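You operate a simulated robot arm through the tools that you are given. There is no shell and no other tool. Be economical: measure what you need, move in short steps, check, and stop when the job is done.

You are at the controls of a simulated two-armed robot. One attempt, no reset.

Task
Fit the yellow cup in its cell, add the apple, shut the lunch box, hold it and press the catch.

It is judged by the outcome, as a careful person would: the job done as asked, and still so three seconds after it is handed in. It fails if anything else is knocked over, pushed out of place, dropped, spilled or broken.

Robot
Two 6-joint arms with two-finger parallel grippers on one trunk, on a base that drives. Base frame: it is fixed to the floor where the robot stands at the start and does not move with it; the origin is under the middle of the robot, x ahead of it, y to its left, z up. Readings come in m, rad, newtons and seconds.
The left shoulder is at the start at [0.06, 0.187, 1.297], the right one opposite. With the tool pointing down near the work surface each hand reaches from about 0.1 to 0.6 m from the robot's upright axis, wherever it stands, measured 20 degrees to its own side. Places, roughly: lunch box catch [0.6, -0.2, 1.1]; lunch box lid [0.6, -0.2, 1.1]; square cell of the lunch box [0.5, -0.1, 0.9]; wide bay of the lunch box [0.5, -0.2, 0.9]. Payload 1.57 kg a hand.
Tool frame (each hand has its own): the origin (TCP) lies between the finger pads and is the grasp point; the fingertips stand 0.03 m ahead of it; z points along the fingers, y is the line along which they close. Largest opening 0.11 m; finger width 0.024, thickness 0.012; the body of the gripper, 0.048 by 0.112 m, starts 0.078 m behind the TCP.
Orientation is that of the tool frame in the base frame, as [roll, pitch, yaw] about the fixed x, y, z axes, in that order (R = Rz(yaw) Ry(pitch) Rx(roll)). With the fingers straight down and closing along the base's y, the tool's x points along the base's -x, its y along +y and its z along -z.

Tools
- The arms move only by the tool nudge_tool. It takes "left_plan", "right_plan" or both (then of equal length, played together; a hand with none holds still); each is text: rows parted by semicolons, each of 7 numbers parted by spaces: the shift along the tool's x, y, z in m, then the turn, a rotation vector about the tool's x, y, z in degrees, then the finger opening in m, from 0 to 0.11. In form: x y z rx ry rz hand; .... A call has 1 to 8 rows; each row is the pose to reach, as a shift and turn from the pose commanded when the call began, along the tool's axes at that moment. Rows are played at 5 a second. More than 0.05 m and 0.15 rad between two rows, or a gripper value outside its range, and nothing of the call is played. Where a pose cannot be reached the arm comes as near as it can. A force on the tool above 40 N (or 10 N above the force at the start of the call, whichever is more), or a blocked arm, ends the call early, and 0.2 s more pass. The fingers move at their own pace (about 0.153 m/s each) and stop on an object; they squeeze with about 40 N. The grip force told is the motor's: it shows also when the fingers shut on nothing. Time passes only in rows, and 0.2 s behind the last, so rows that repeat a pose let the fingers close. The reply holds the time, the measured pose of the TCP, the force on the tool along the base axes, the opening and the grip force, in the units named above and with some noise, with the torque about the TCP (base axes, N m) and any sound that the robot's microphone picked up, and new pictures: "views" is both (left out), scene, wrist or none (wrist: the cameras of the hands that moved).
- Cameras (640 x 400 px; columns grow to the right, rows downward): "scene" is now at [0.0124, -0.0149, 1.8322]; the picture's right is [-0.20, -0.98, 0.00], its down [-0.79, 0.16, -0.59] and it looks along [0.58, -0.12, -0.81] (base axes); focal length 279 px, centre (320, 200). "left" rides on the left gripper at [0.07, -0.016, -0.141] in its tool frame; the picture's right is [0.23, 0.97, 0.00], its down [-0.85, 0.20, -0.48] and it looks along [-0.47, 0.11, 0.88] (tool axes); focal length 222 px, centre (320, 200). "right" rides on the right gripper at [0.07, 0.016, -0.141] in its tool frame; the picture's right is [-0.23, 0.97, 0.00], its down [-0.86, -0.20, -0.48] and it looks along [-0.47, -0.11, 0.88] (tool axes); focal length 222 px, centre (320, 200).
- slide_trunk(by): slides the trunk up (or, below 0, down) by that many m; the arms and the scene camera ride with it, the base frame stays. It gives what a move gives, with no picture.
- drive_base(legs): drives the robot by 1 to 6 legs, each [ahead, left, turn to the left] in m, m and rad, along the robot's own axes; the way and the turn of a leg run together, so that a leg with both is an arc; at most 1.5 m and 3.142 rad a leg. The arms and the cameras ride along, it lands a little off, and it stops where it bumps. It gives what a move gives, and a new picture of the scene camera.
- turn_head(pan, tilt): turns the head with the scene camera to pan (to the left, within 1.501 rad either way) and tilt (down, from -0.506 to 1.204), counted from straight ahead of the robot. It gives what a move gives, and a new picture of the scene camera.
- locate(camera, pixels): for up to 12 pixels [column, row] of the newest picture of that camera ("zoom" is the newest enlarged one), the place [x, y, z] in the base frame of the surface seen there, good to about 0.003 m. No time passes.
- close_up(camera, box): a new picture of the part [left, top, right, bottom] of that camera's present view, enlarged. No time passes.
- hand_in(): hands the job in; it is judged then, once.

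Work in short steps. Measure before you move; look again where a grasp or a placing could have gone wrong, and mend it. You have 80 turns and 260 pictures in all, those below and enlarged ones among them. Open the grippers and draw the arms clear of the work before you hand the job in, unless the task says otherwise; then end with one line.

The tools are called after "Request:" by a JSON object that holds its "api" and its "payload". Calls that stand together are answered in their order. nudge_tool: Moves the arms, as the interface text tells. Its arguments: {"type":"object","properties":{"left_plan":{"type":"string"},"right_plan":{"type":"string"},"views":{"type":"string","enum":["both","scene","wrist","none"]}},"required":[]} The other tools are called the same way: slide_trunk (by) slides the trunk up or down; drive_base (legs) drives the base; turn_head (pan, tilt) turns the head that bears the scene camera; locate (camera, pixels) gives the place of the surface under pixels of a picture; close_up (camera, box) takes an enlarged picture of a part of a camera's view; hand_in () hands the job in.

At the start:

```text
time_s: 0.0
left_position: [0.4064, 0.0239, 1.3403]
left_ee_rot: [-3.141, 0.002, -3.141]
left_wrist_force: [0.5, -1.7, 0.6]
left_ft_torque: [0.04, 0.0, -0.02]
left_gripper_width: 0.1097
left_grip_force: 0.2
right_position: [0.3946, -0.2523, 1.3664]
right_ee_rot: [-3.141, 0.0, 3.141]
right_wrist_force: [0.0, 0.4, 0.7]
right_ft_torque: [-0.03, 0.0, -0.02]
right_gripper_width: 0.1098
right_grip_force: 0.2
trunk travel left (down, up): [-0.925, 0.065]
robot x, y, heading: [0.001, -0.0016, -0.003]
head pan, tilt: [-0.199, 0.939]
```

scene: 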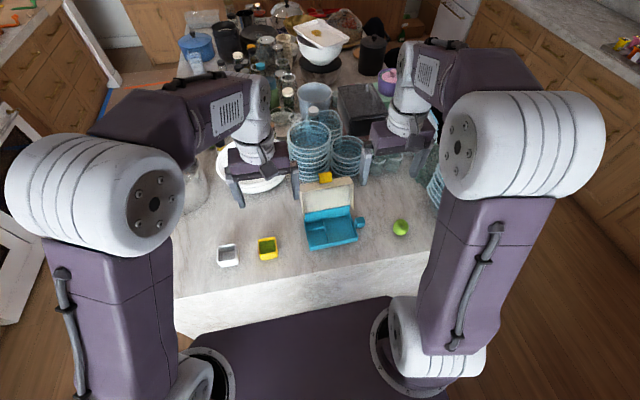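
right: 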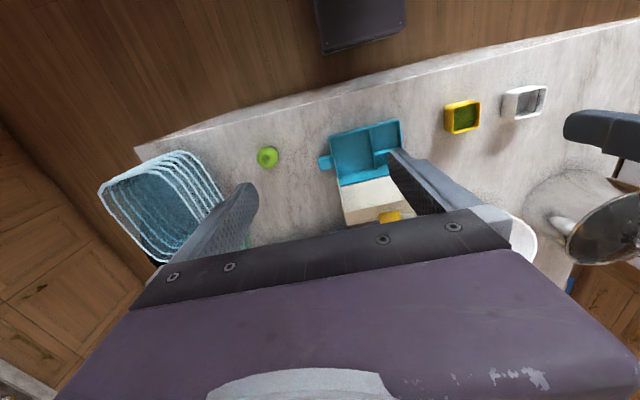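
left: 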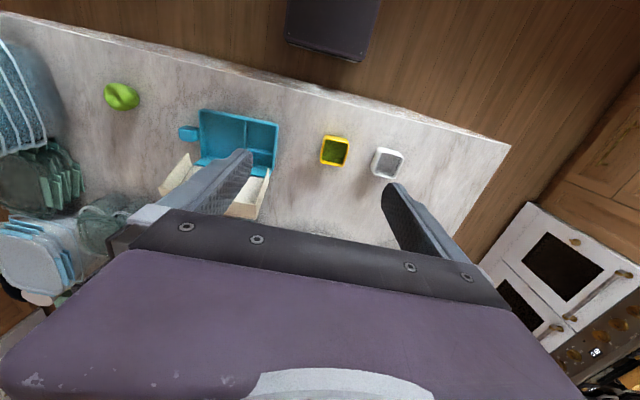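

The scene shows the lunch box around (330,225), yellow cup at (267,248), apple at (400,227). I enlarge the working area to measure.

Request:
{"api": "close_up", "payload": {"camera": "scene", "box": [200, 160, 440, 310]}}

Request:
{"api": "close_up", "payload": {"camera": "left", "box": [80, 60, 430, 260]}}

```text
2.67 times, centred on (320, 235) of scene
```

zoom: 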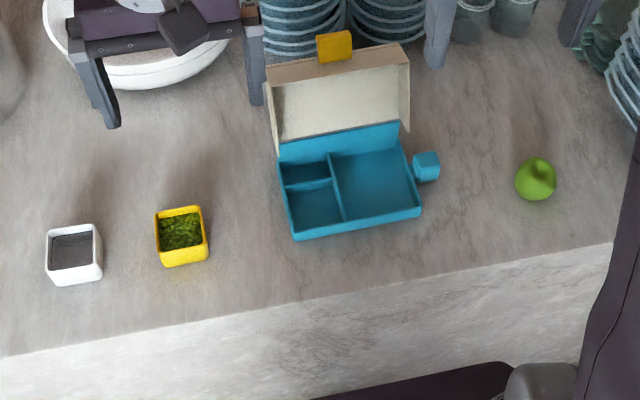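

```text
1.83 times, centred on (255, 160) of left
```

zoom: 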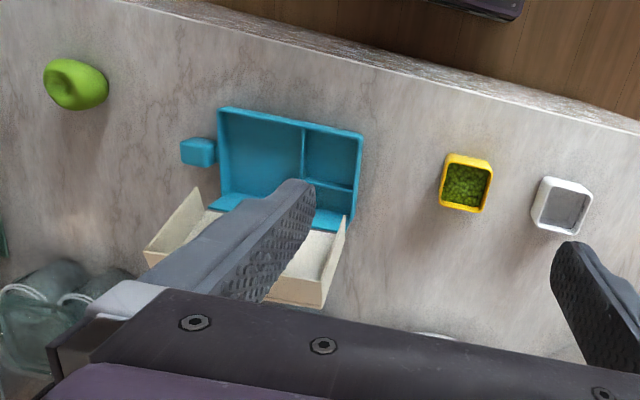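

I need accurate points, so I take the scene close-up again, tighter on cup and box.

Request:
{"api": "close_up", "payload": {"camera": "scene", "box": [250, 165, 420, 271]}}

```text
3.76 times, centred on (335, 218) of scene
```

zoom: 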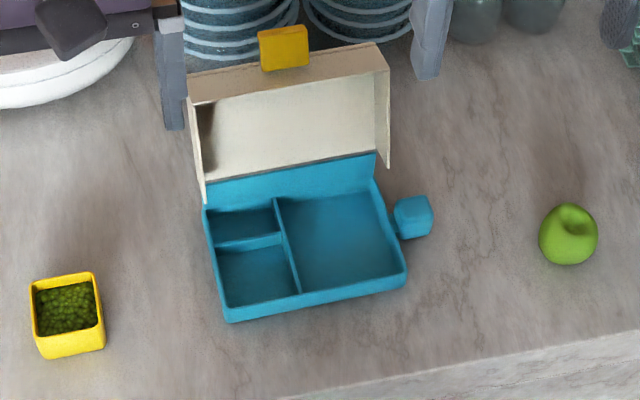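

Measure the cup rim corners, cell corners, apple, knob, lid and catch.

Request:
{"api": "locate", "payload": {"camera": "zoom", "pixels": [[33, 285], [93, 275], [102, 325], [39, 337], [65, 305], [72, 345], [568, 225], [568, 262], [413, 215], [20, 370], [284, 50], [288, 130]]}}

Request:
{"api": "locate", "payload": {"camera": "zoom", "pixels": [[205, 208], [227, 312], [404, 275], [377, 183], [216, 247], [282, 235], [299, 291], [255, 275], [340, 240], [276, 200], [250, 225], [404, 225]]}}

```text
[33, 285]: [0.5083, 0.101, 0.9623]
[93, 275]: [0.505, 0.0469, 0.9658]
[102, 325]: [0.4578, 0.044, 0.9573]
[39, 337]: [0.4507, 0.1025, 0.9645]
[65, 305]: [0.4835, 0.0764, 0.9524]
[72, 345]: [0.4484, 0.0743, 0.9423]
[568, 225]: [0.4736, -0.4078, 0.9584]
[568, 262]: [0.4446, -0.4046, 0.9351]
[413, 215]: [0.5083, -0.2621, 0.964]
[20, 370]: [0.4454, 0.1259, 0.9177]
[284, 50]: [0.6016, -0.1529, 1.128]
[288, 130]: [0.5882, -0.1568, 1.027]
```

```text
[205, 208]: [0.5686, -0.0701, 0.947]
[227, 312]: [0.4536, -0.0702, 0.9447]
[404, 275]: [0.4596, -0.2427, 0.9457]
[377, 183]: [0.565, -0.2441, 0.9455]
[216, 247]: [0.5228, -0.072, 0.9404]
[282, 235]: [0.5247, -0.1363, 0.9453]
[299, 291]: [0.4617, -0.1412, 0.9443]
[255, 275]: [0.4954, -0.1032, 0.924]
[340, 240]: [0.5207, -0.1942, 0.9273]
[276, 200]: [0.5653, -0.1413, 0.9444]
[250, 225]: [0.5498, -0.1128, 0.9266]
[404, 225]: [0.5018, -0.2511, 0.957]
```

The cup centre is near (0.479, 0.074) with its rim at 0.963. The cell centre is near (0.49, -0.105) and the apple near (0.465, -0.406). I bring both hands above their objects, still high, and look.

Request:
{"api": "nudge_tool", "payload": {"left_plan": "-0.012 0.008 0.033 0 0 0 0.11; -0.024 0.016 0.066 0 0 0 0.11; -0.036 0.024 0.1 0 0 0 0.11; -0.048 0.032 0.134 0 0 0 0.11; -0.06 0.041 0.168 0 0 0 0.11; -0.073 0.05 0.2 0 0 0 0.11; -0.073 0.05 0.2 0 0 0 0.11", "right_plan": "-0.01 -0.022 0.031 0 0 0 0.11; -0.02 -0.044 0.062 0 0 0 0.11; -0.03 -0.066 0.093 0 0 0 0.11; -0.04 -0.088 0.124 0 0 0 0.11; -0.05 -0.11 0.155 0 0 0 0.11; -0.06 -0.132 0.186 0 0 0 0.11; -0.07 -0.154 0.216 0 0 0 0.11"}}

```text
time_s: 1.6
left_position: [0.4804, 0.0729, 1.1396]
left_ee_rot: [3.14, 0.001, -3.141]
left_wrist_force: [0.4, -0.7, 0.0]
left_ft_torque: [0.02, -0.02, -0.01]
left_gripper_width: 0.1099
left_grip_force: 0.1
right_position: [0.4667, -0.409, 1.1501]
right_ee_rot: [-3.141, 0.001, -3.141]
right_wrist_force: [0.7, -0.4, -0.5]
right_ft_torque: [0.03, -0.01, 0.05]
right_gripper_width: 0.1099
right_grip_force: 0.0
trunk travel left (down, up): [-0.925, 0.065]
robot x, y, heading: [-0.0003, -0.0011, -0.0]
head pan, tilt: [-0.199, 0.939]
```

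scene: 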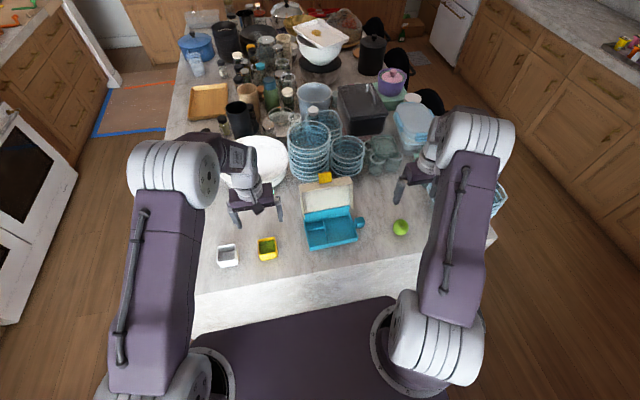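
right: 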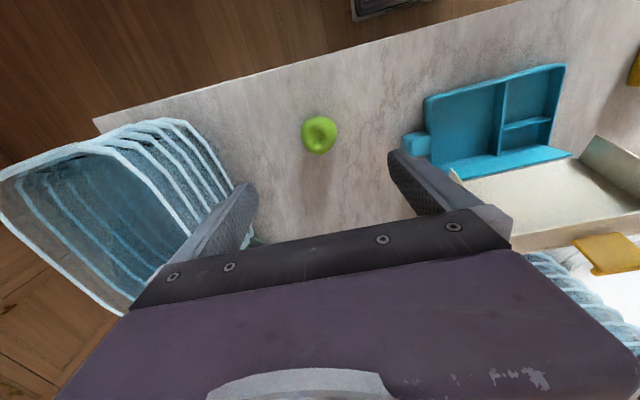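
left: 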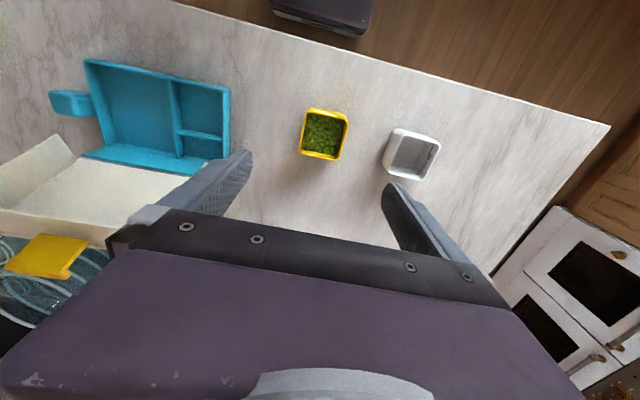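

The right finger may be near the tub stack, and the left one near the white cup. I measure those, plus the cup and lid edges.

Request:
{"api": "locate", "payload": {"camera": "right", "pixels": [[195, 135], [225, 190], [245, 235], [319, 130], [302, 135], [336, 135], [319, 117], [319, 150]]}}

Request:
{"api": "locate", "payload": {"camera": "left", "pixels": [[307, 110], [347, 118], [340, 158], [301, 153], [396, 130], [386, 172], [173, 82], [230, 91], [176, 129], [228, 136], [60, 140], [50, 250]]}}

Request:
{"api": "close_up", "payload": {"camera": "left", "box": [40, 40, 360, 240]}}

```text
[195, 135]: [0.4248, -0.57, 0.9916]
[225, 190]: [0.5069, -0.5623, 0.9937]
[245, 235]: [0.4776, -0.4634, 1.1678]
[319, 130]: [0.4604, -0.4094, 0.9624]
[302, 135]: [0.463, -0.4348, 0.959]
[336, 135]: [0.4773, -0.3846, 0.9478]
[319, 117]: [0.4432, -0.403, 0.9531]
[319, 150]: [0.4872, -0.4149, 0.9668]
```

```text
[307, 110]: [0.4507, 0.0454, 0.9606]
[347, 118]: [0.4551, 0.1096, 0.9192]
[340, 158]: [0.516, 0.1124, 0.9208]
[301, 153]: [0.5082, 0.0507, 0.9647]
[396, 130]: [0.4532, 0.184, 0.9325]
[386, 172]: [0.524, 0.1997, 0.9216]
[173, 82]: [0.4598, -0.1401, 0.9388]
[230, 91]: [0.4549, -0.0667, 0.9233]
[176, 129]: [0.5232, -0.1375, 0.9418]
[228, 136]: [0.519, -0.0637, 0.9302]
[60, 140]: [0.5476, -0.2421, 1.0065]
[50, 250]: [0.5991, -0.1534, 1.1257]
```

```text
2.00 times, centred on (200, 140) of left
```

zoom: 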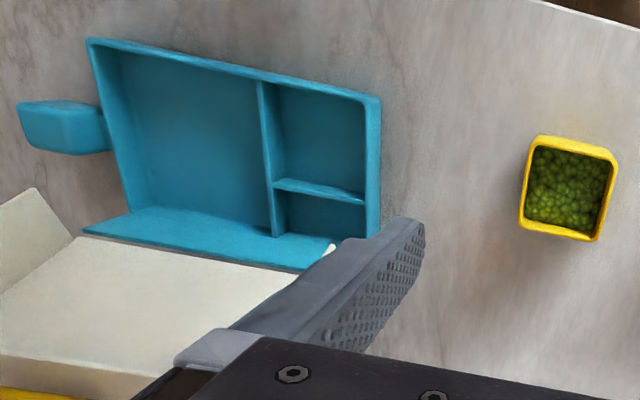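

I measure exact corners from this enlarged view: the cup rim, and the cell wall tops.

Request:
{"api": "locate", "payload": {"camera": "zoom", "pixels": [[540, 141], [612, 160], [594, 236], [524, 221], [578, 142], [524, 190], [372, 100], [372, 150], [318, 87], [320, 187], [268, 140], [570, 190]]}}

Request:
{"api": "locate", "payload": {"camera": "zoom", "pixels": [[606, 200], [560, 229], [282, 175], [358, 182], [358, 108], [280, 110], [95, 42], [260, 82], [373, 205], [372, 230], [60, 125], [150, 215]]}}

```text
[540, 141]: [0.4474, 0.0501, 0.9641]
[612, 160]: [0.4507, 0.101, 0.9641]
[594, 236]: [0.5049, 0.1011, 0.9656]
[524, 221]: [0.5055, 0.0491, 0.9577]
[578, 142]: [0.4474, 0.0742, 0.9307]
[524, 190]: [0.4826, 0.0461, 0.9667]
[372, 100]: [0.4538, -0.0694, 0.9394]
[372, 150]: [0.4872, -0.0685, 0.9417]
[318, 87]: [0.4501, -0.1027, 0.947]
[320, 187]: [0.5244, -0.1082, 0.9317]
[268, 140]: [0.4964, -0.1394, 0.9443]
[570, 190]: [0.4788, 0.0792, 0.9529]
```

```text
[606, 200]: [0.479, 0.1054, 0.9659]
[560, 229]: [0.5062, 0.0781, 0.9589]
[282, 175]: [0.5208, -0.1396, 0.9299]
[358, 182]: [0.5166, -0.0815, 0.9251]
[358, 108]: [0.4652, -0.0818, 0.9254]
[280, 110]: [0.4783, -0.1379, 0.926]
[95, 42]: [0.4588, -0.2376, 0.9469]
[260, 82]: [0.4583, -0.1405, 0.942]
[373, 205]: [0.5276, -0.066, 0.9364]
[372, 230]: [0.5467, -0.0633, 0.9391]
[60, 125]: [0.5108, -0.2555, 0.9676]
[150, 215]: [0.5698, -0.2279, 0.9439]
```

The cup centre is (0.4775, 0.0755), about 57 mm square. The cell inside is about 66 mm, centred at (0.488, -0.105). I lower both hands in grasping posture with the fingers at 0.09.

Request:
{"api": "nudge_tool", "payload": {"left_plan": "0.001 0.001 0.035 0 0 0 0.09; 0.003 0.0026 0.07 0 0 0 0.09; 0.003 0.0026 0.105 0 0 0 0.09; 0.003 0.0026 0.14 0 0 0 0.09; 0.003 0.0026 0.1636 0 0 0 0.09; 0.003 0.0026 0.1636 0 0 0 0.09", "right_plan": "0 0 0.04 0 0 0 0.09; 0 0 0.08 0 0 0 0.09; 0 0 0.12 0 0 0 0.09; 0 0 0.16 0 0 0 0.09; 0 0 0.191 0 0 0 0.09; 0 0 0.191 0 0 0 0.09"}}

```text
time_s: 3.0
left_position: [0.4785, 0.0767, 0.9798]
left_ee_rot: [-3.141, 0.002, 3.141]
left_wrist_force: [-0.1, -1.1, -0.3]
left_ft_torque: [0.0, 0.01, 0.0]
left_gripper_width: 0.0902
left_grip_force: 0.0
right_position: [0.4651, -0.4055, 0.9591]
right_ee_rot: [3.14, 0.001, 3.141]
right_wrist_force: [0.2, 0.3, -0.3]
right_ft_torque: [0.04, -0.06, 0.01]
right_gripper_width: 0.09
right_grip_force: 0.0
trunk travel left (down, up): [-0.925, 0.065]
robot x, y, heading: [-0.0012, -0.0011, 0.002]
head pan, tilt: [-0.199, 0.939]
```

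scene: 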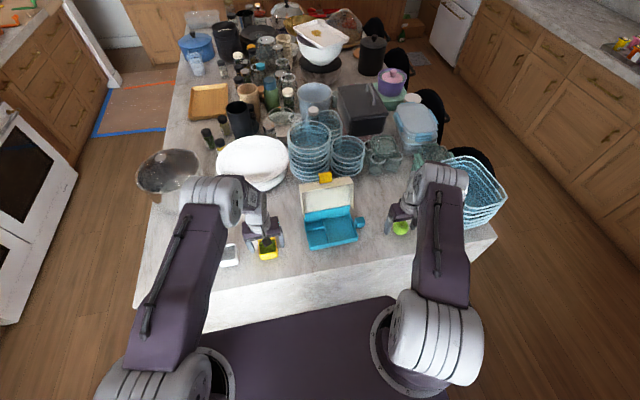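
right: 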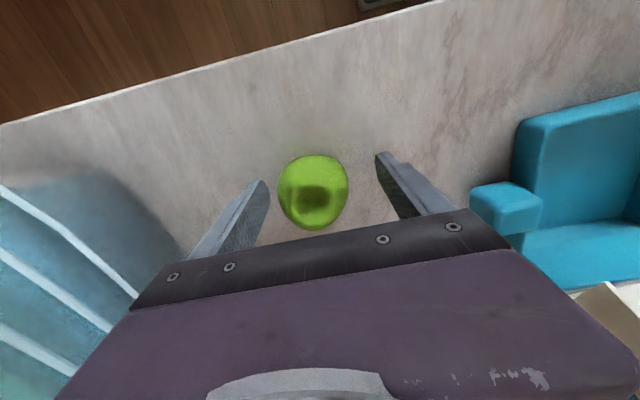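
left: 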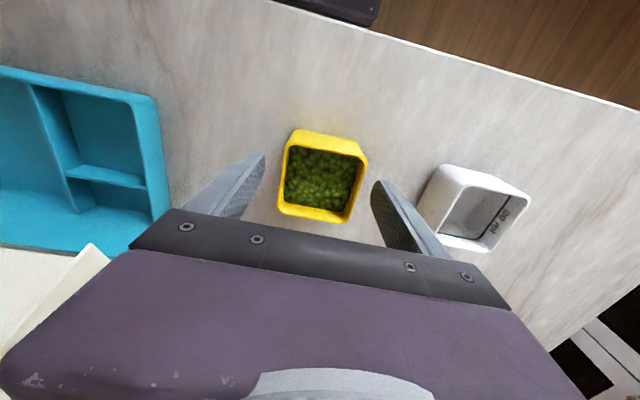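

Both objects sit between the fingertips (cup at (323,178), apple at (313,192)). I lower the left hand 3 mm and close both.

Request:
{"api": "nudge_tool", "payload": {"left_plan": "0 0 0.003 0 0 0 0.08; 0 0 0.003 0 0 0 0.06; 0 0 0.003 0 0 0 0.04; 0 0 0.003 0 0 0 0.04", "right_plan": "0 0 0 0 0 0 0.08; 0 0 0 0 0 0 0.06; 0 0 0 0 0 0 0.04; 0 0 0 0 0 0 0.035", "views": "wrist"}}

```text
time_s: 4.0
left_position: [0.478, 0.0745, 0.9753]
left_ee_rot: [3.141, 0.0, -3.14]
left_wrist_force: [0.0, -0.4, -0.7]
left_ft_torque: [0.03, 0.0, 0.0]
left_gripper_width: 0.0605
left_grip_force: 39.8
right_position: [0.4661, -0.4054, 0.9599]
right_ee_rot: [-3.141, 0.0, -3.141]
right_wrist_force: [-1.0, 0.7, 0.9]
right_ft_torque: [0.0, -0.01, 0.01]
right_gripper_width: 0.0562
right_grip_force: 40.2
trunk travel left (down, up): [-0.925, 0.065]
robot x, y, heading: [0.0054, -0.0, -0.003]
head pan, tilt: [-0.199, 0.939]
```

right: 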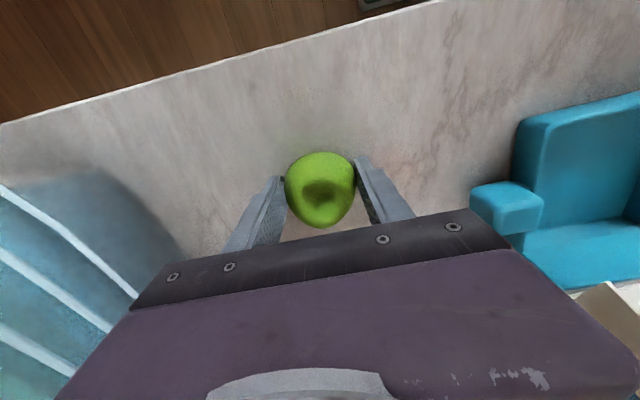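
left: 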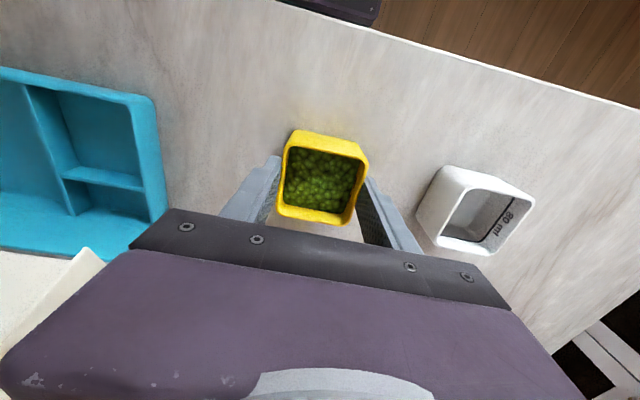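

Both grips hold (60.5 mm and 56 mm). I lift both straight up.

Request:
{"api": "nudge_tool", "payload": {"left_plan": "0 0 -0.01 0 0 0 0.04; 0 0 -0.03 0 0 0 0.04; 0 0 -0.055 0 0 0 0.04; 0 0 -0.08 0 0 0 0.04; 0 0 -0.08 0 0 0 0.04", "right_plan": "0 0 -0.01 0 0 0 0.035; 0 0 -0.04 0 0 0 0.035; 0 0 -0.07 0 0 0 0.035; 0 0 -0.1 0 0 0 0.035; 0 0 -0.1 0 0 0 0.035", "views": "wrist"}}

```text
time_s: 5.2
left_position: [0.4761, 0.0749, 1.0558]
left_ee_rot: [-3.141, -0.001, 3.142]
left_wrist_force: [-0.6, 0.0, -0.6]
left_ft_torque: [0.02, 0.0, -0.02]
left_gripper_width: 0.0608
left_grip_force: 40.2
right_position: [0.4647, -0.4048, 1.0599]
right_ee_rot: [-3.141, -0.001, -3.14]
right_wrist_force: [-0.1, -0.8, -1.5]
right_ft_torque: [-0.04, 0.03, -0.03]
right_gripper_width: 0.0566
right_grip_force: 39.8
trunk travel left (down, up): [-0.925, 0.065]
robot x, y, heading: [0.0028, 0.0014, 0.004]
head pan, tilt: [-0.199, 0.939]
```

right: 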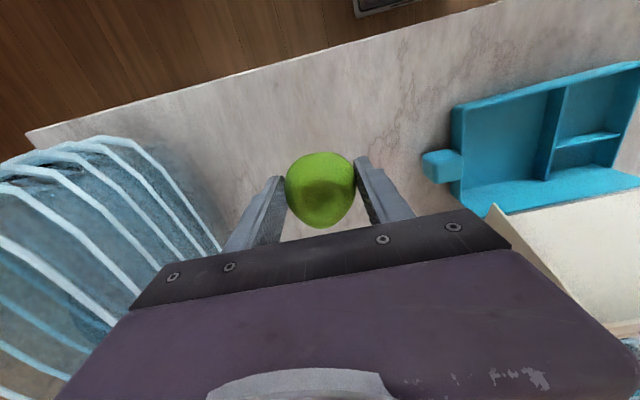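
left: 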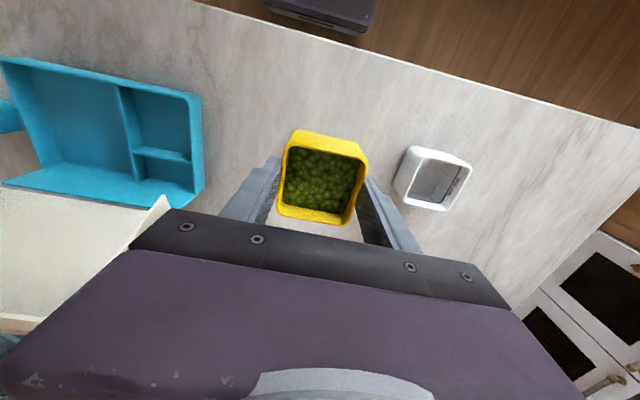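

Both objects are secure. I carry the cup sideways to above the square cell.

Request:
{"api": "nudge_tool", "payload": {"left_plan": "-0.002 -0.03 0 0 0 0 0.04; -0.004 -0.065 0 0 0 0 0.04; -0.006 -0.1 0 0 0 0 0.04; -0.008 -0.135 0 0 0 0 0.04; -0.01 -0.165 0 0 0 0 0.04; -0.01 -0.18 0 0 0 0 0.04; -0.01 -0.18 0 0 0 0 0.04"}}

```text
time_s: 6.8
left_position: [0.4855, -0.1042, 1.0534]
left_ee_rot: [-3.141, -0.002, -3.141]
left_wrist_force: [-0.2, -0.2, -0.5]
left_ft_torque: [0.04, 0.0, 0.0]
left_gripper_width: 0.0609
left_grip_force: 40.1
right_position: [0.4631, -0.4049, 1.0592]
right_ee_rot: [-3.141, -0.001, 3.141]
right_wrist_force: [0.2, 1.1, -1.1]
right_ft_torque: [-0.05, -0.01, -0.01]
right_gripper_width: 0.0564
right_grip_force: 40.5
trunk travel left (down, up): [-0.925, 0.065]
robot x, y, heading: [-0.0011, 0.0003, 0.0]
head pan, tilt: [-0.199, 0.939]
```

scene: 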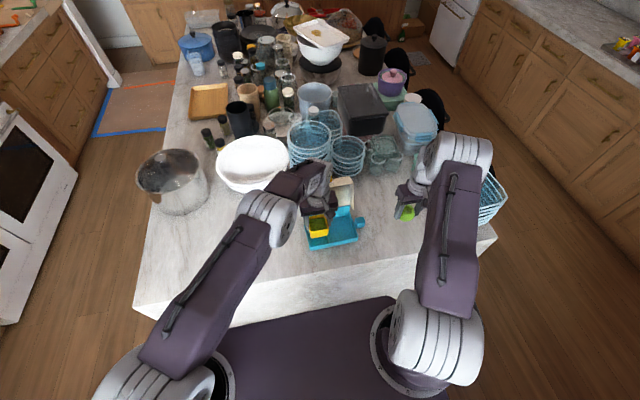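
left: 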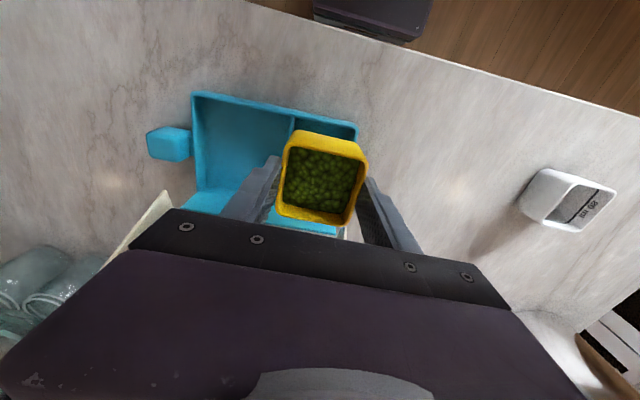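

The cup is above the cell. I lower it until its bottom hovers just over the walls and check alignment.

Request:
{"api": "nudge_tool", "payload": {"left_plan": "0 0 0.02 0 0 0 0.04; 0 0 0.04 0 0 0 0.04; 0 0 0.04 0 0 0 0.04", "views": "wrist"}}

Request:
{"api": "close_up", "payload": {"camera": "scene", "box": [280, 170, 400, 265]}}

Request:
{"api": "close_up", "payload": {"camera": "left", "box": [160, 60, 440, 240]}}

```text
time_s: 7.6
left_position: [0.487, -0.1044, 1.015]
left_ee_rot: [3.141, 0.0, 3.142]
left_wrist_force: [0.2, 0.6, -0.9]
left_ft_torque: [0.0, -0.04, -0.04]
left_gripper_width: 0.0606
left_grip_force: 39.9
right_position: [0.4646, -0.4062, 1.0594]
right_ee_rot: [-3.141, -0.002, -3.14]
right_wrist_force: [-0.5, -0.4, -0.3]
right_ft_torque: [0.01, 0.01, 0.0]
right_gripper_width: 0.0563
right_grip_force: 39.7
trunk travel left (down, up): [-0.925, 0.065]
robot x, y, heading: [0.0049, -0.0039, 0.005]
head pan, tilt: [-0.199, 0.939]
```

left: 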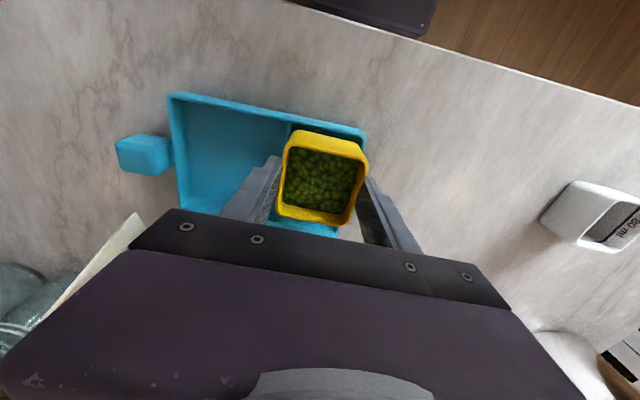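

```text
4.21 times, centred on (340, 218) of scene
```

zoom: 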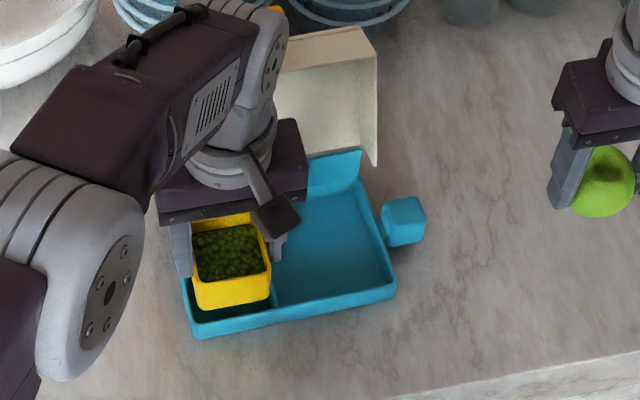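

```text
2.22 times, centred on (300, 150) of left
```

zoom: 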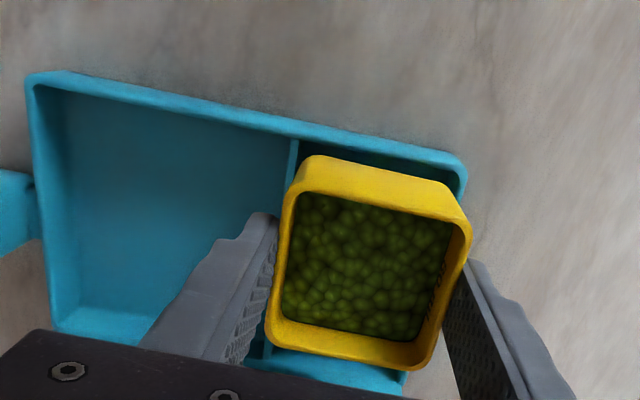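

I check the cup rim against the walls in this close-up.

Request:
{"api": "locate", "payload": {"camera": "zoom", "pixels": [[380, 160], [280, 260], [350, 347], [468, 245], [293, 150], [464, 180], [370, 142], [308, 160], [465, 215], [270, 340], [420, 360]]}}

```text
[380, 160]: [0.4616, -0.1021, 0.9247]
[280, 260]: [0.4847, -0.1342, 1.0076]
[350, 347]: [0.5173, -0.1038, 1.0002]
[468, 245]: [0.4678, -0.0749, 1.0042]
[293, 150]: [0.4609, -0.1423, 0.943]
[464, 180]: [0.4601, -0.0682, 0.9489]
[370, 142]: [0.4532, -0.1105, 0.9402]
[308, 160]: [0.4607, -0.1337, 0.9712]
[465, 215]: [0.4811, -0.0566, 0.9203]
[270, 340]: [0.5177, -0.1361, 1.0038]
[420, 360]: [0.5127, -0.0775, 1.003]
```

The cup is centred at about (0.489, -0.105), over the cell. I lower it in small steps.

Request:
{"api": "nudge_tool", "payload": {"left_plan": "0.001 0 0.01 0 0 0 0.04; 0.001 0 0.02 0 0 0 0.04; 0.001 0 0.027 0 0 0 0.04; 0.001 0 0.031 0 0 0 0.04; 0.001 0 0.033 0 0 0 0.04", "views": "wrist"}}

Request:
{"api": "close_up", "payload": {"camera": "scene", "box": [280, 170, 400, 265]}}

```text
time_s: 8.9
left_position: [0.4873, -0.1047, 0.984]
left_ee_rot: [-3.137, 0.008, 3.141]
left_wrist_force: [-1.0, 0.7, -0.7]
left_ft_torque: [0.01, 0.02, 0.02]
left_gripper_width: 0.0606
left_grip_force: 39.9
right_position: [0.4641, -0.4047, 1.0584]
right_ee_rot: [3.141, -0.003, -3.141]
right_wrist_force: [-0.1, -0.1, -1.1]
right_ft_torque: [0.0, 0.0, 0.02]
right_gripper_width: 0.0561
right_grip_force: 40.0
trunk travel left (down, up): [-0.925, 0.065]
robot x, y, heading: [0.0032, 0.0013, -0.0]
head pan, tilt: [-0.199, 0.939]
stopped in row 5 (left hand): the force on the tool passed its limit (the readings are from after the stop); the commanded pose is now the measured one
```

left: 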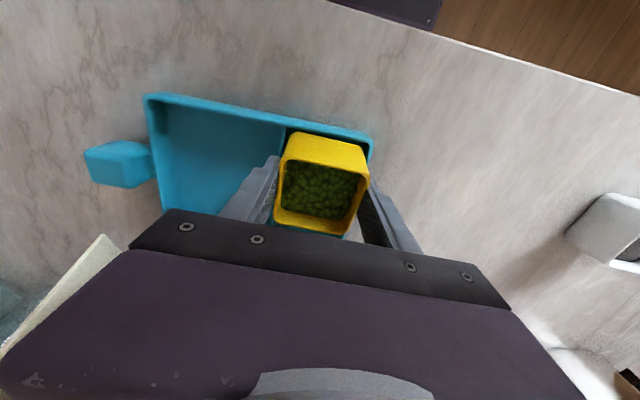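

```text
4.21 times, centred on (340, 218) of scene
```

zoom: 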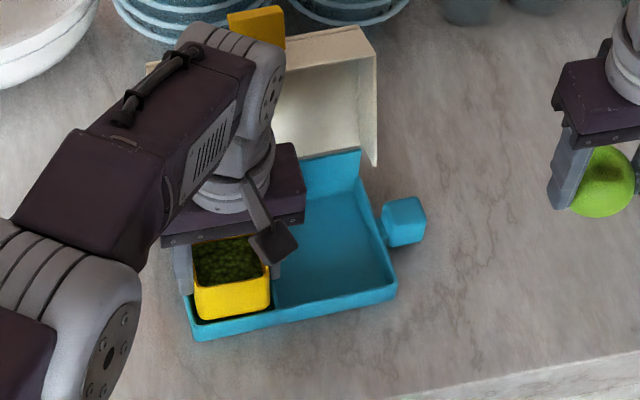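

Contact came at about the expected floor height. I check the rim height and close-up before releasing.

Request:
{"api": "close_up", "payload": {"camera": "left", "box": [200, 90, 420, 250]}}

Request:
{"api": "locate", "payload": {"camera": "left", "pixels": [[330, 139], [300, 160], [320, 222], [366, 180], [281, 185], [325, 155]]}}

```text
2.50 times, centred on (310, 170) of left
```

zoom: 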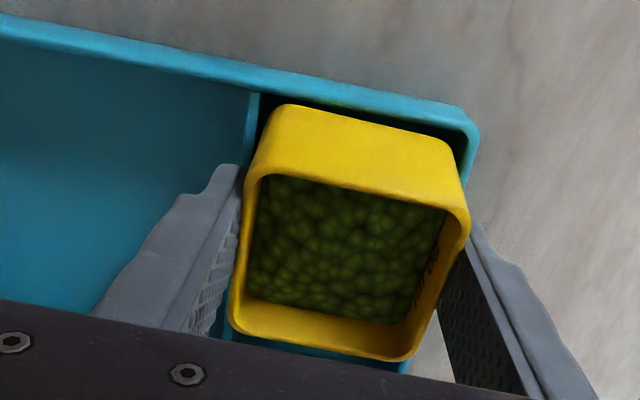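

```text
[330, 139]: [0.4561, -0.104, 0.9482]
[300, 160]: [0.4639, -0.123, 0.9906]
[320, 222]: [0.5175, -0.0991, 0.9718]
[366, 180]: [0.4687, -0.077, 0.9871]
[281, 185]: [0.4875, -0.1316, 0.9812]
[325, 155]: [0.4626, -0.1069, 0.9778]
```

The cup's front rim reads higher (0.988) than the back (0.972), so its front edge caught on the front wall and it tilted in the grip. I lift it clear and look again.

Request:
{"api": "nudge_tool", "payload": {"left_plan": "0 0 -0.01 0 0 0 0.04; 0 0 -0.03 0 0 0 0.04; 0 0 -0.045 0 0 0 0.04; 0 0 -0.045 0 0 0 0.04", "views": "wrist"}}

Request:
{"api": "close_up", "payload": {"camera": "scene", "box": [290, 200, 380, 260]}}

Request:
{"api": "close_up", "payload": {"camera": "left", "box": [200, 90, 420, 250]}}

```text
time_s: 9.9
left_position: [0.4873, -0.1041, 1.0295]
left_ee_rot: [-3.138, 0.007, -3.141]
left_wrist_force: [-0.4, -0.6, -1.4]
left_ft_torque: [-0.01, 0.02, 0.03]
left_gripper_width: 0.0606
left_grip_force: 40.1
right_position: [0.4648, -0.4051, 1.0584]
right_ee_rot: [3.141, 0.002, -3.141]
right_wrist_force: [1.0, 0.1, -2.0]
right_ft_torque: [0.04, 0.02, -0.02]
right_gripper_width: 0.0561
right_grip_force: 40.4
trunk travel left (down, up): [-0.925, 0.065]
robot x, y, heading: [0.0004, 0.0028, -0.002]
head pan, tilt: [-0.199, 0.939]
```

left: 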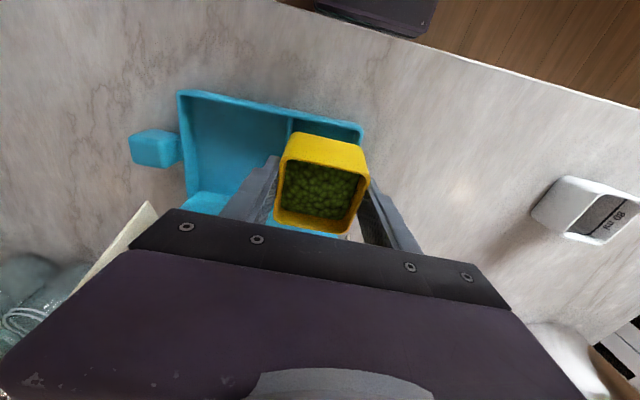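

```text
6.67 times, centred on (335, 230) of scene
```

zoom: 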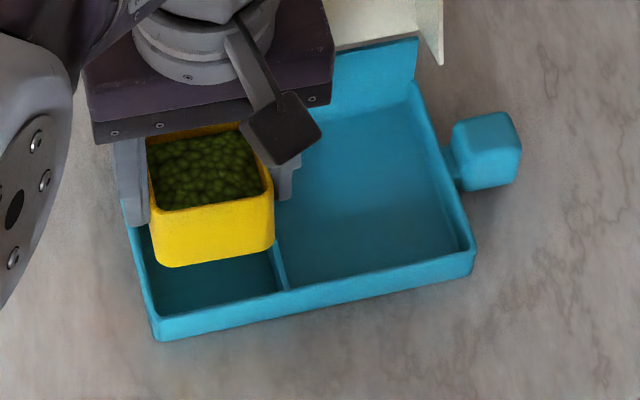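

```text
2.50 times, centred on (310, 170) of left
```

zoom: 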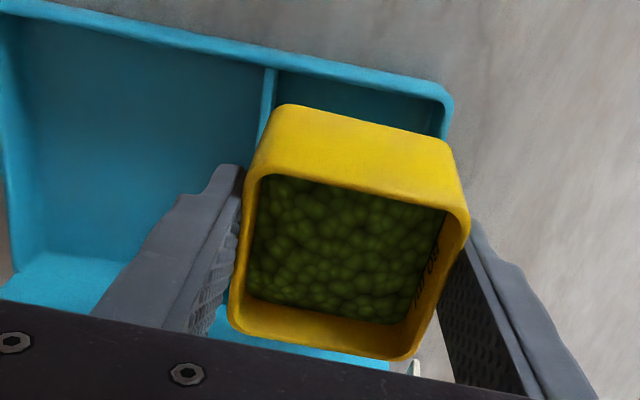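

The tilt shows. I measure the rim and front face to size it.

Request:
{"api": "locate", "payload": {"camera": "zoom", "pixels": [[360, 125], [358, 150], [355, 180], [356, 187], [320, 345], [400, 357], [290, 112], [440, 148], [262, 178], [460, 212], [238, 325], [360, 75]]}}

```text
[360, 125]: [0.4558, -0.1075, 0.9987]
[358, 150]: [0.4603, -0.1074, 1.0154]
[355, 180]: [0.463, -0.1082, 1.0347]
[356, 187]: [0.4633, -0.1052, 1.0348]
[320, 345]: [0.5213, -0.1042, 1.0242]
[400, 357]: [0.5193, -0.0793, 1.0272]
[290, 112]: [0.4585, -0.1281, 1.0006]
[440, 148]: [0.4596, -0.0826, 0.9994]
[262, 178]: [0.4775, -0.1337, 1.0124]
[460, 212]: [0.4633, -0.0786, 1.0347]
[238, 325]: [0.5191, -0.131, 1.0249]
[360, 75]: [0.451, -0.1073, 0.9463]
```

The cup is pitched about 10° front-up. I turn the tool -10° about its y axis to level it, then re-measure.

Request:
{"api": "nudge_tool", "payload": {"left_plan": "0 0 0 0 -3 0 0.04; 0 0 0 0 -7 0 0.04; 0 0 0 0 -10 0 0.04; 0 0 0 0 -10 0 0.04", "views": "wrist"}}

Request:
{"api": "close_up", "payload": {"camera": "scene", "box": [290, 200, 380, 260]}}

Request:
{"api": "close_up", "payload": {"camera": "left", "box": [200, 90, 420, 250]}}

Request:
{"api": "locate", "payload": {"camera": "zoom", "pixels": [[360, 125], [358, 150], [355, 180], [300, 178], [320, 345], [400, 357], [290, 112], [440, 148], [410, 195], [460, 212], [242, 325]]}}

```text
time_s: 10.9
left_position: [0.4874, -0.1047, 1.0297]
left_ee_rot: [-3.138, 0.185, 3.141]
left_wrist_force: [-0.3, 0.4, -1.2]
left_ft_torque: [-0.03, 0.0, -0.02]
left_gripper_width: 0.061
left_grip_force: 40.4
right_position: [0.4644, -0.4054, 1.059]
right_ee_rot: [-3.141, 0.003, -3.142]
right_wrist_force: [0.4, 0.6, -1.6]
right_ft_torque: [0.03, 0.02, -0.01]
right_gripper_width: 0.0558
right_grip_force: 39.9
trunk travel left (down, up): [-0.925, 0.065]
robot x, y, heading: [-0.0031, -0.0005, 0.002]
head pan, tilt: [-0.199, 0.939]
```

left: 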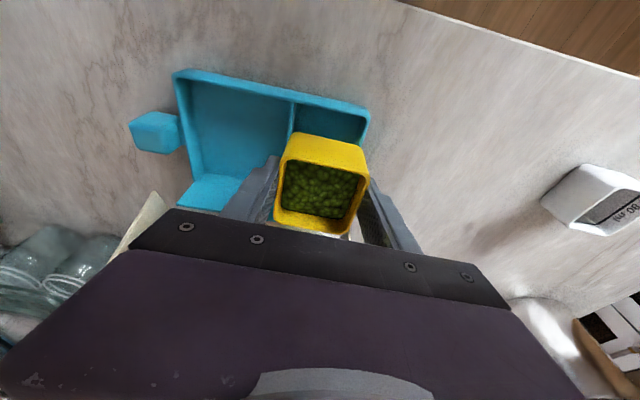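

```text
6.67 times, centred on (335, 230) of scene
```

zoom: 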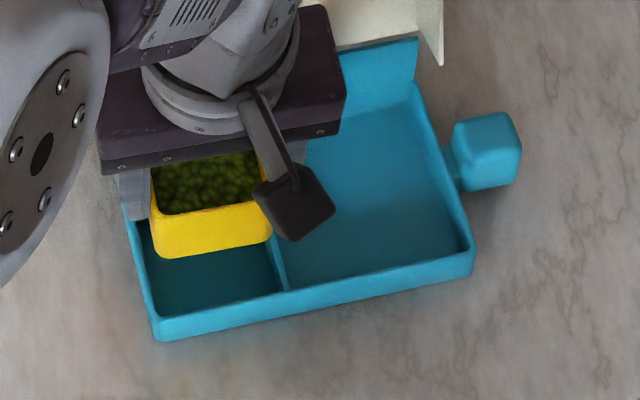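

```text
2.50 times, centred on (310, 170) of left
```

zoom: 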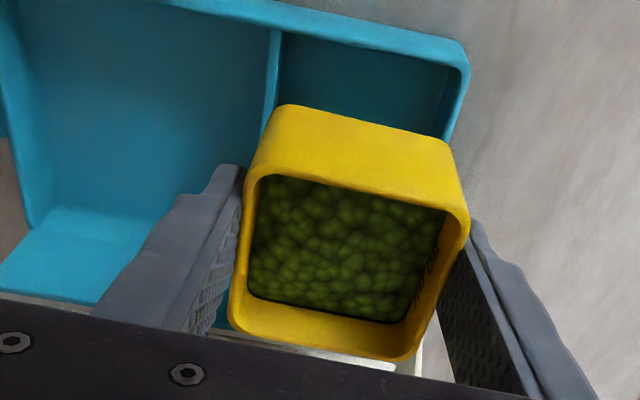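

```text
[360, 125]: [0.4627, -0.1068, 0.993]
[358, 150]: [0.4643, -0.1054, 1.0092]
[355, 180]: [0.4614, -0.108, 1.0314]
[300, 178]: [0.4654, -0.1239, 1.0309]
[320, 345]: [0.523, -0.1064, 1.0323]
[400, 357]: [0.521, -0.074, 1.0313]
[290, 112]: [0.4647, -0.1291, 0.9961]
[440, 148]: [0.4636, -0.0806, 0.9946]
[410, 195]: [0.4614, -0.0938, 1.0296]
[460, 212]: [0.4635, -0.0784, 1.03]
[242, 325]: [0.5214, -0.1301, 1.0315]
```

The cup is level now (rim 1.031 all round), centred at x≈0.4925. I re-measure the cell walls in case the box shifted.

Request:
{"api": "locate", "payload": {"camera": "zoom", "pixels": [[370, 28], [370, 35], [370, 45], [370, 60], [272, 60], [464, 80], [300, 20], [440, 50], [460, 100]]}}

Request:
{"api": "close_up", "payload": {"camera": "scene", "box": [290, 190, 380, 260]}}

Request:
{"api": "locate", "payload": {"camera": "zoom", "pixels": [[155, 400], [235, 382], [220, 350], [225, 360], [460, 318], [148, 370], [280, 330], [400, 115], [500, 240], [150, 300], [270, 270]]}}

```text
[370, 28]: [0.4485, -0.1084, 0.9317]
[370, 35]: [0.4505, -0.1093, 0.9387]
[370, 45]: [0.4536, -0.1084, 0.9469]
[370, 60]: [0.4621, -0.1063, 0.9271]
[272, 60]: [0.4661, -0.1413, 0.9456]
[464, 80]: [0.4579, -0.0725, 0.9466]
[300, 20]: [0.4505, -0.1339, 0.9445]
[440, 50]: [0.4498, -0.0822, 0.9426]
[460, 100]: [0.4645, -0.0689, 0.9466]
```

```text
5.71 times, centred on (335, 225) of scene
```

zoom: 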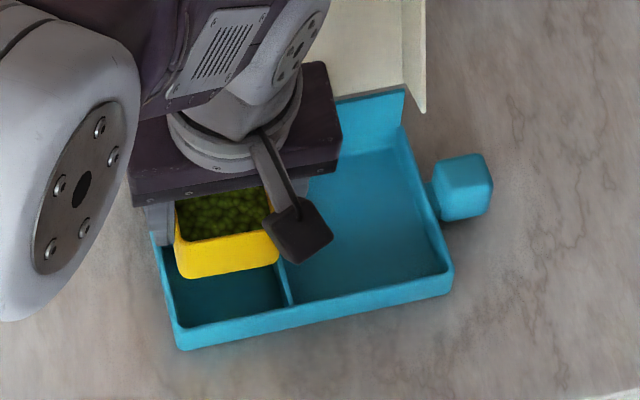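

```text
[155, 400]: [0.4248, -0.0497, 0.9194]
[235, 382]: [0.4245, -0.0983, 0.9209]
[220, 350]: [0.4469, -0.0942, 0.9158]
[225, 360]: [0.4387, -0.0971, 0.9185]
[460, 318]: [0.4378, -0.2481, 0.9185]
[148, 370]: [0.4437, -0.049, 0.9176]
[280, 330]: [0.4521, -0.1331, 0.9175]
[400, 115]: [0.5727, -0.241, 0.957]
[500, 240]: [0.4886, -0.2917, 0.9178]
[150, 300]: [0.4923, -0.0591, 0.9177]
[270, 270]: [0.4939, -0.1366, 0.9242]
```

The walls are unmoved (front inner ≈0.4555, divider ≈0.522, centre 0.489). The cup needs to go 4 mm toward the robot. I do that and lower 30 mm, to just above the walls.

Request:
{"api": "nudge_tool", "payload": {"left_plan": "0.0039 0 -0.0007 0 0 0 0.04; 0.0067 0 0.014 0 0 0 0.04; 0.0094 0 0.0288 0 0 0 0.04; 0.0094 0 0.0288 0 0 0 0.04", "views": "wrist"}}

Request:
{"api": "close_up", "payload": {"camera": "left", "box": [200, 90, 420, 250]}}

Request:
{"api": "locate", "payload": {"camera": "zoom", "pixels": [[360, 125], [358, 150], [355, 180], [320, 345], [400, 357], [290, 112], [440, 148], [242, 325], [245, 240], [465, 230]]}}

```text
time_s: 11.9
left_position: [0.4822, -0.1057, 0.9997]
left_ee_rot: [-3.136, 0.185, 3.14]
left_wrist_force: [-0.6, -0.7, -1.3]
left_ft_torque: [0.05, -0.01, 0.02]
left_gripper_width: 0.0604
left_grip_force: 40.2
right_position: [0.4642, -0.4056, 1.0588]
right_ee_rot: [3.141, 0.001, 3.14]
right_wrist_force: [-0.4, 0.4, -0.7]
right_ft_torque: [0.01, -0.01, 0.02]
right_gripper_width: 0.0561
right_grip_force: 39.7
trunk travel left (down, up): [-0.925, 0.065]
robot x, y, heading: [0.0008, 0.001, 0.002]
head pan, tilt: [-0.199, 0.939]
```

left: 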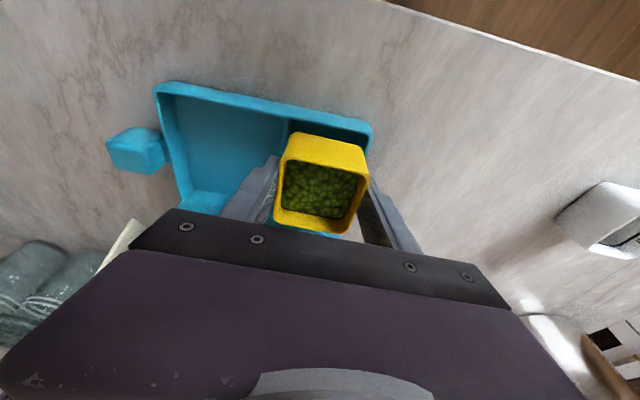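

```text
2.50 times, centred on (310, 170) of left
```

zoom: 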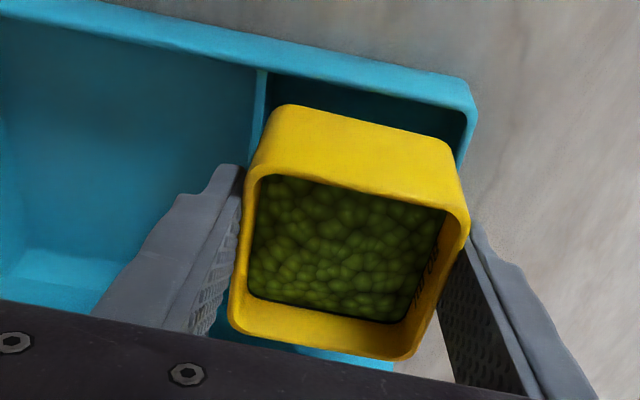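

```text
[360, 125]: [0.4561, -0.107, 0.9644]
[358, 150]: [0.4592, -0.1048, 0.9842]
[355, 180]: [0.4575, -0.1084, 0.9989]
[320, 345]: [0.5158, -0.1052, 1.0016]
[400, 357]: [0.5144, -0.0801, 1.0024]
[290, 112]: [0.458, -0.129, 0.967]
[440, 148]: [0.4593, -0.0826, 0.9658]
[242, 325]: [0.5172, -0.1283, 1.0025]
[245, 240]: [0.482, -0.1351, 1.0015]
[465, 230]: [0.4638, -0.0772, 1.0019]
```

Comparing the rim with the TCP, the cup slid about 12 mm up in the fingers on that contact, so the fingertips would hit the box walls before it seats. I'll set it back on its table spot and regrasp higher. First I lift it and carry it back.

Request:
{"api": "nudge_tool", "payload": {"left_plan": "-0.0055 0 -0.0295 0 0 0 0.04; -0.0083 0.015 -0.0442 0 0 0 0.04; -0.0083 0.055 -0.0442 0 0 0 0.04; -0.0083 0.1 -0.0442 0 0 0 0.04; -0.0083 0.14 -0.0442 0 0 0 0.04; -0.0083 0.17 -0.0442 0 0 0 0.04; -0.0083 0.18 -0.0442 0 0 0 0.04; -0.0083 0.18 -0.0442 0 0 0 0.04", "views": "wrist"}}

Request:
{"api": "close_up", "payload": {"camera": "left", "box": [200, 90, 420, 250]}}

Request:
{"api": "locate", "payload": {"camera": "zoom", "pixels": [[360, 125], [355, 180], [320, 345], [400, 357], [290, 112], [440, 148], [242, 325], [360, 60], [600, 200]]}}

```text
time_s: 13.7
left_position: [0.4826, 0.0759, 1.0459]
left_ee_rot: [-3.137, 0.184, 3.142]
left_wrist_force: [-0.3, -0.1, -0.7]
left_ft_torque: [0.01, 0.03, -0.02]
left_gripper_width: 0.0606
left_grip_force: 40.7
right_position: [0.4635, -0.4048, 1.0592]
right_ee_rot: [-3.141, 0.0, -3.14]
right_wrist_force: [-0.8, 0.2, -0.3]
right_ft_torque: [-0.02, -0.01, -0.01]
right_gripper_width: 0.0561
right_grip_force: 40.1
trunk travel left (down, up): [-0.925, 0.065]
robot x, y, heading: [-0.0012, -0.0036, 0.001]
head pan, tilt: [-0.199, 0.939]
```

left: 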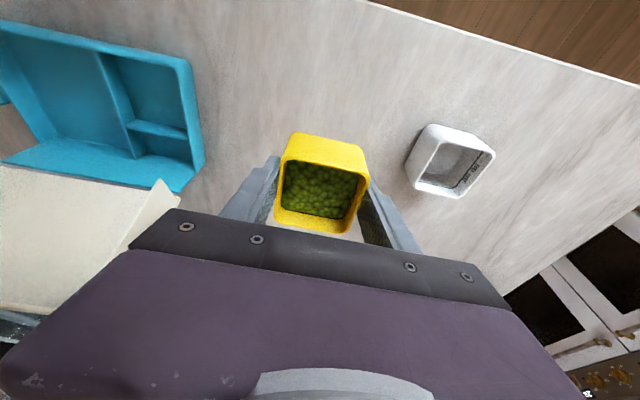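

```text
2.50 times, centred on (310, 170) of left
```

zoom: 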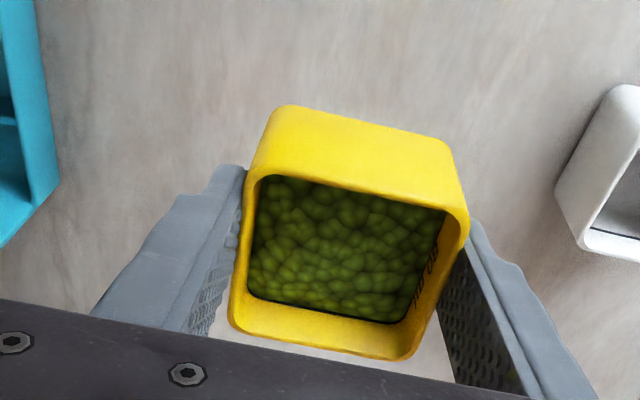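

```text
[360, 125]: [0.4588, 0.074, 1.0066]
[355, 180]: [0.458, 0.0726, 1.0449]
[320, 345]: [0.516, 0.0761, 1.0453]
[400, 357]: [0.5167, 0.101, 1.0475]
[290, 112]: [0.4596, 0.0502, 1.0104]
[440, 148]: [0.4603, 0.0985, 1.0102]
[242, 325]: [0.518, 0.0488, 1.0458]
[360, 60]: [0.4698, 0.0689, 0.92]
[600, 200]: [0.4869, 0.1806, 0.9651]
```

The rim is at 1.046, so it is 81 mm above its place on the table. I lower it almost to contact.

Request:
{"api": "nudge_tool", "payload": {"left_plan": "0.0064 0 0.0344 0 0 0 0.04; 0.0118 0 0.0629 0 0 0 0.04; 0.0138 0 0.0737 0 0 0 0.04; 0.0147 0 0.0786 0 0 0 0.04; 0.0147 0 0.0786 0 0 0 0.04", "views": "wrist"}}

Request:
{"api": "locate", "payload": {"camera": "left", "pixels": [[342, 162], [328, 228], [360, 232], [297, 220], [344, 145]]}}

```text
time_s: 14.9
left_position: [0.4815, 0.075, 0.9661]
left_ee_rot: [-3.137, 0.185, -3.141]
left_wrist_force: [-0.4, 0.7, 7.5]
left_ft_torque: [0.3, 0.23, -0.01]
left_gripper_width: 0.0607
left_grip_force: 40.5
right_position: [0.4627, -0.4051, 1.059]
right_ee_rot: [-3.141, -0.001, -3.141]
right_wrist_force: [1.1, 0.8, -1.4]
right_ft_torque: [0.01, 0.03, 0.0]
right_gripper_width: 0.0562
right_grip_force: 39.7
trunk travel left (down, up): [-0.925, 0.065]
robot x, y, heading: [0.0006, 0.0012, -0.003]
head pan, tilt: [-0.199, 0.939]
```

left: 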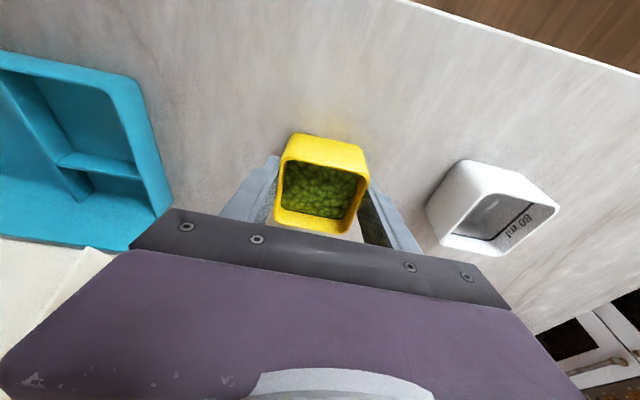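

```text
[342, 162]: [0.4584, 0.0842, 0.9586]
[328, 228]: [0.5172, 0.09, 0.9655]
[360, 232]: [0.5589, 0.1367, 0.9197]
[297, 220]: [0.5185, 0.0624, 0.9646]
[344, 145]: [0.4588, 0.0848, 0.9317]
```

The cup touches the table (7.5 N). I open, rise, level the tool and centre it over the cup at x=0.488, with the tips higher at z≈0.950.

Request:
{"api": "nudge_tool", "payload": {"left_plan": "0 0 0 0 0 0 0.075; 0 0 0 0 0 0 0.08; -0.0026 0 -0.0138 0 0 0 0.08; -0.005 0 -0.0138 0 5 0 0.08; -0.009 0 -0.0126 0 10.5 0 0.08; -0.009 0 -0.0126 0 10.5 0 0.08", "views": "wrist"}}

Request:
{"api": "close_up", "payload": {"camera": "left", "box": [200, 90, 420, 250]}}

```text
time_s: 16.3
left_position: [0.489, 0.0749, 0.9801]
left_ee_rot: [-3.137, -0.002, 3.14]
left_wrist_force: [-0.1, 0.4, -0.2]
left_ft_torque: [0.01, -0.01, 0.01]
left_gripper_width: 0.0799
left_grip_force: 0.1
right_position: [0.4627, -0.4067, 1.0592]
right_ee_rot: [-3.141, 0.001, 3.141]
right_wrist_force: [0.6, 0.4, -0.8]
right_ft_torque: [-0.02, -0.03, 0.0]
right_gripper_width: 0.0562
right_grip_force: 39.8
trunk travel left (down, up): [-0.925, 0.065]
robot x, y, heading: [0.001, 0.0, 0.001]
head pan, tilt: [-0.199, 0.939]
```

left: 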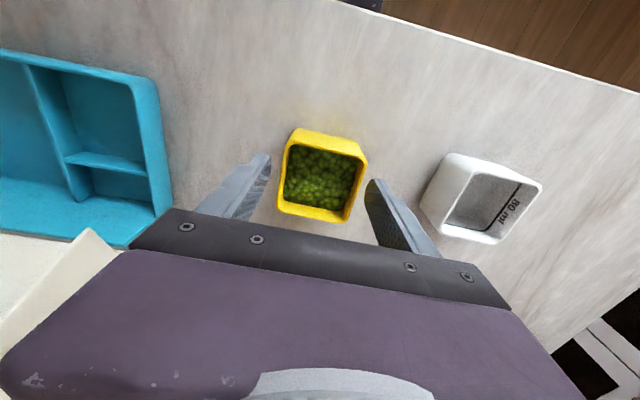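

```text
2.50 times, centred on (310, 170) of left
```

zoom: 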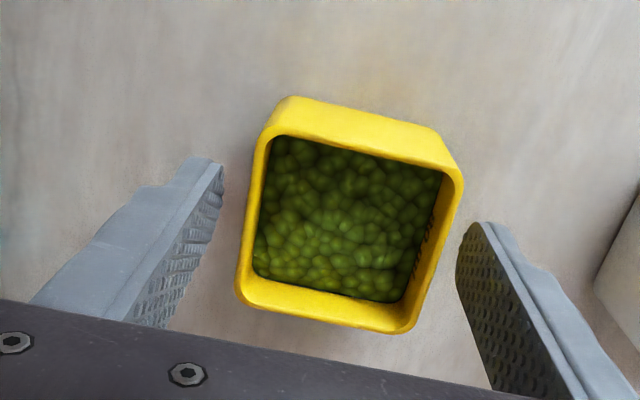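

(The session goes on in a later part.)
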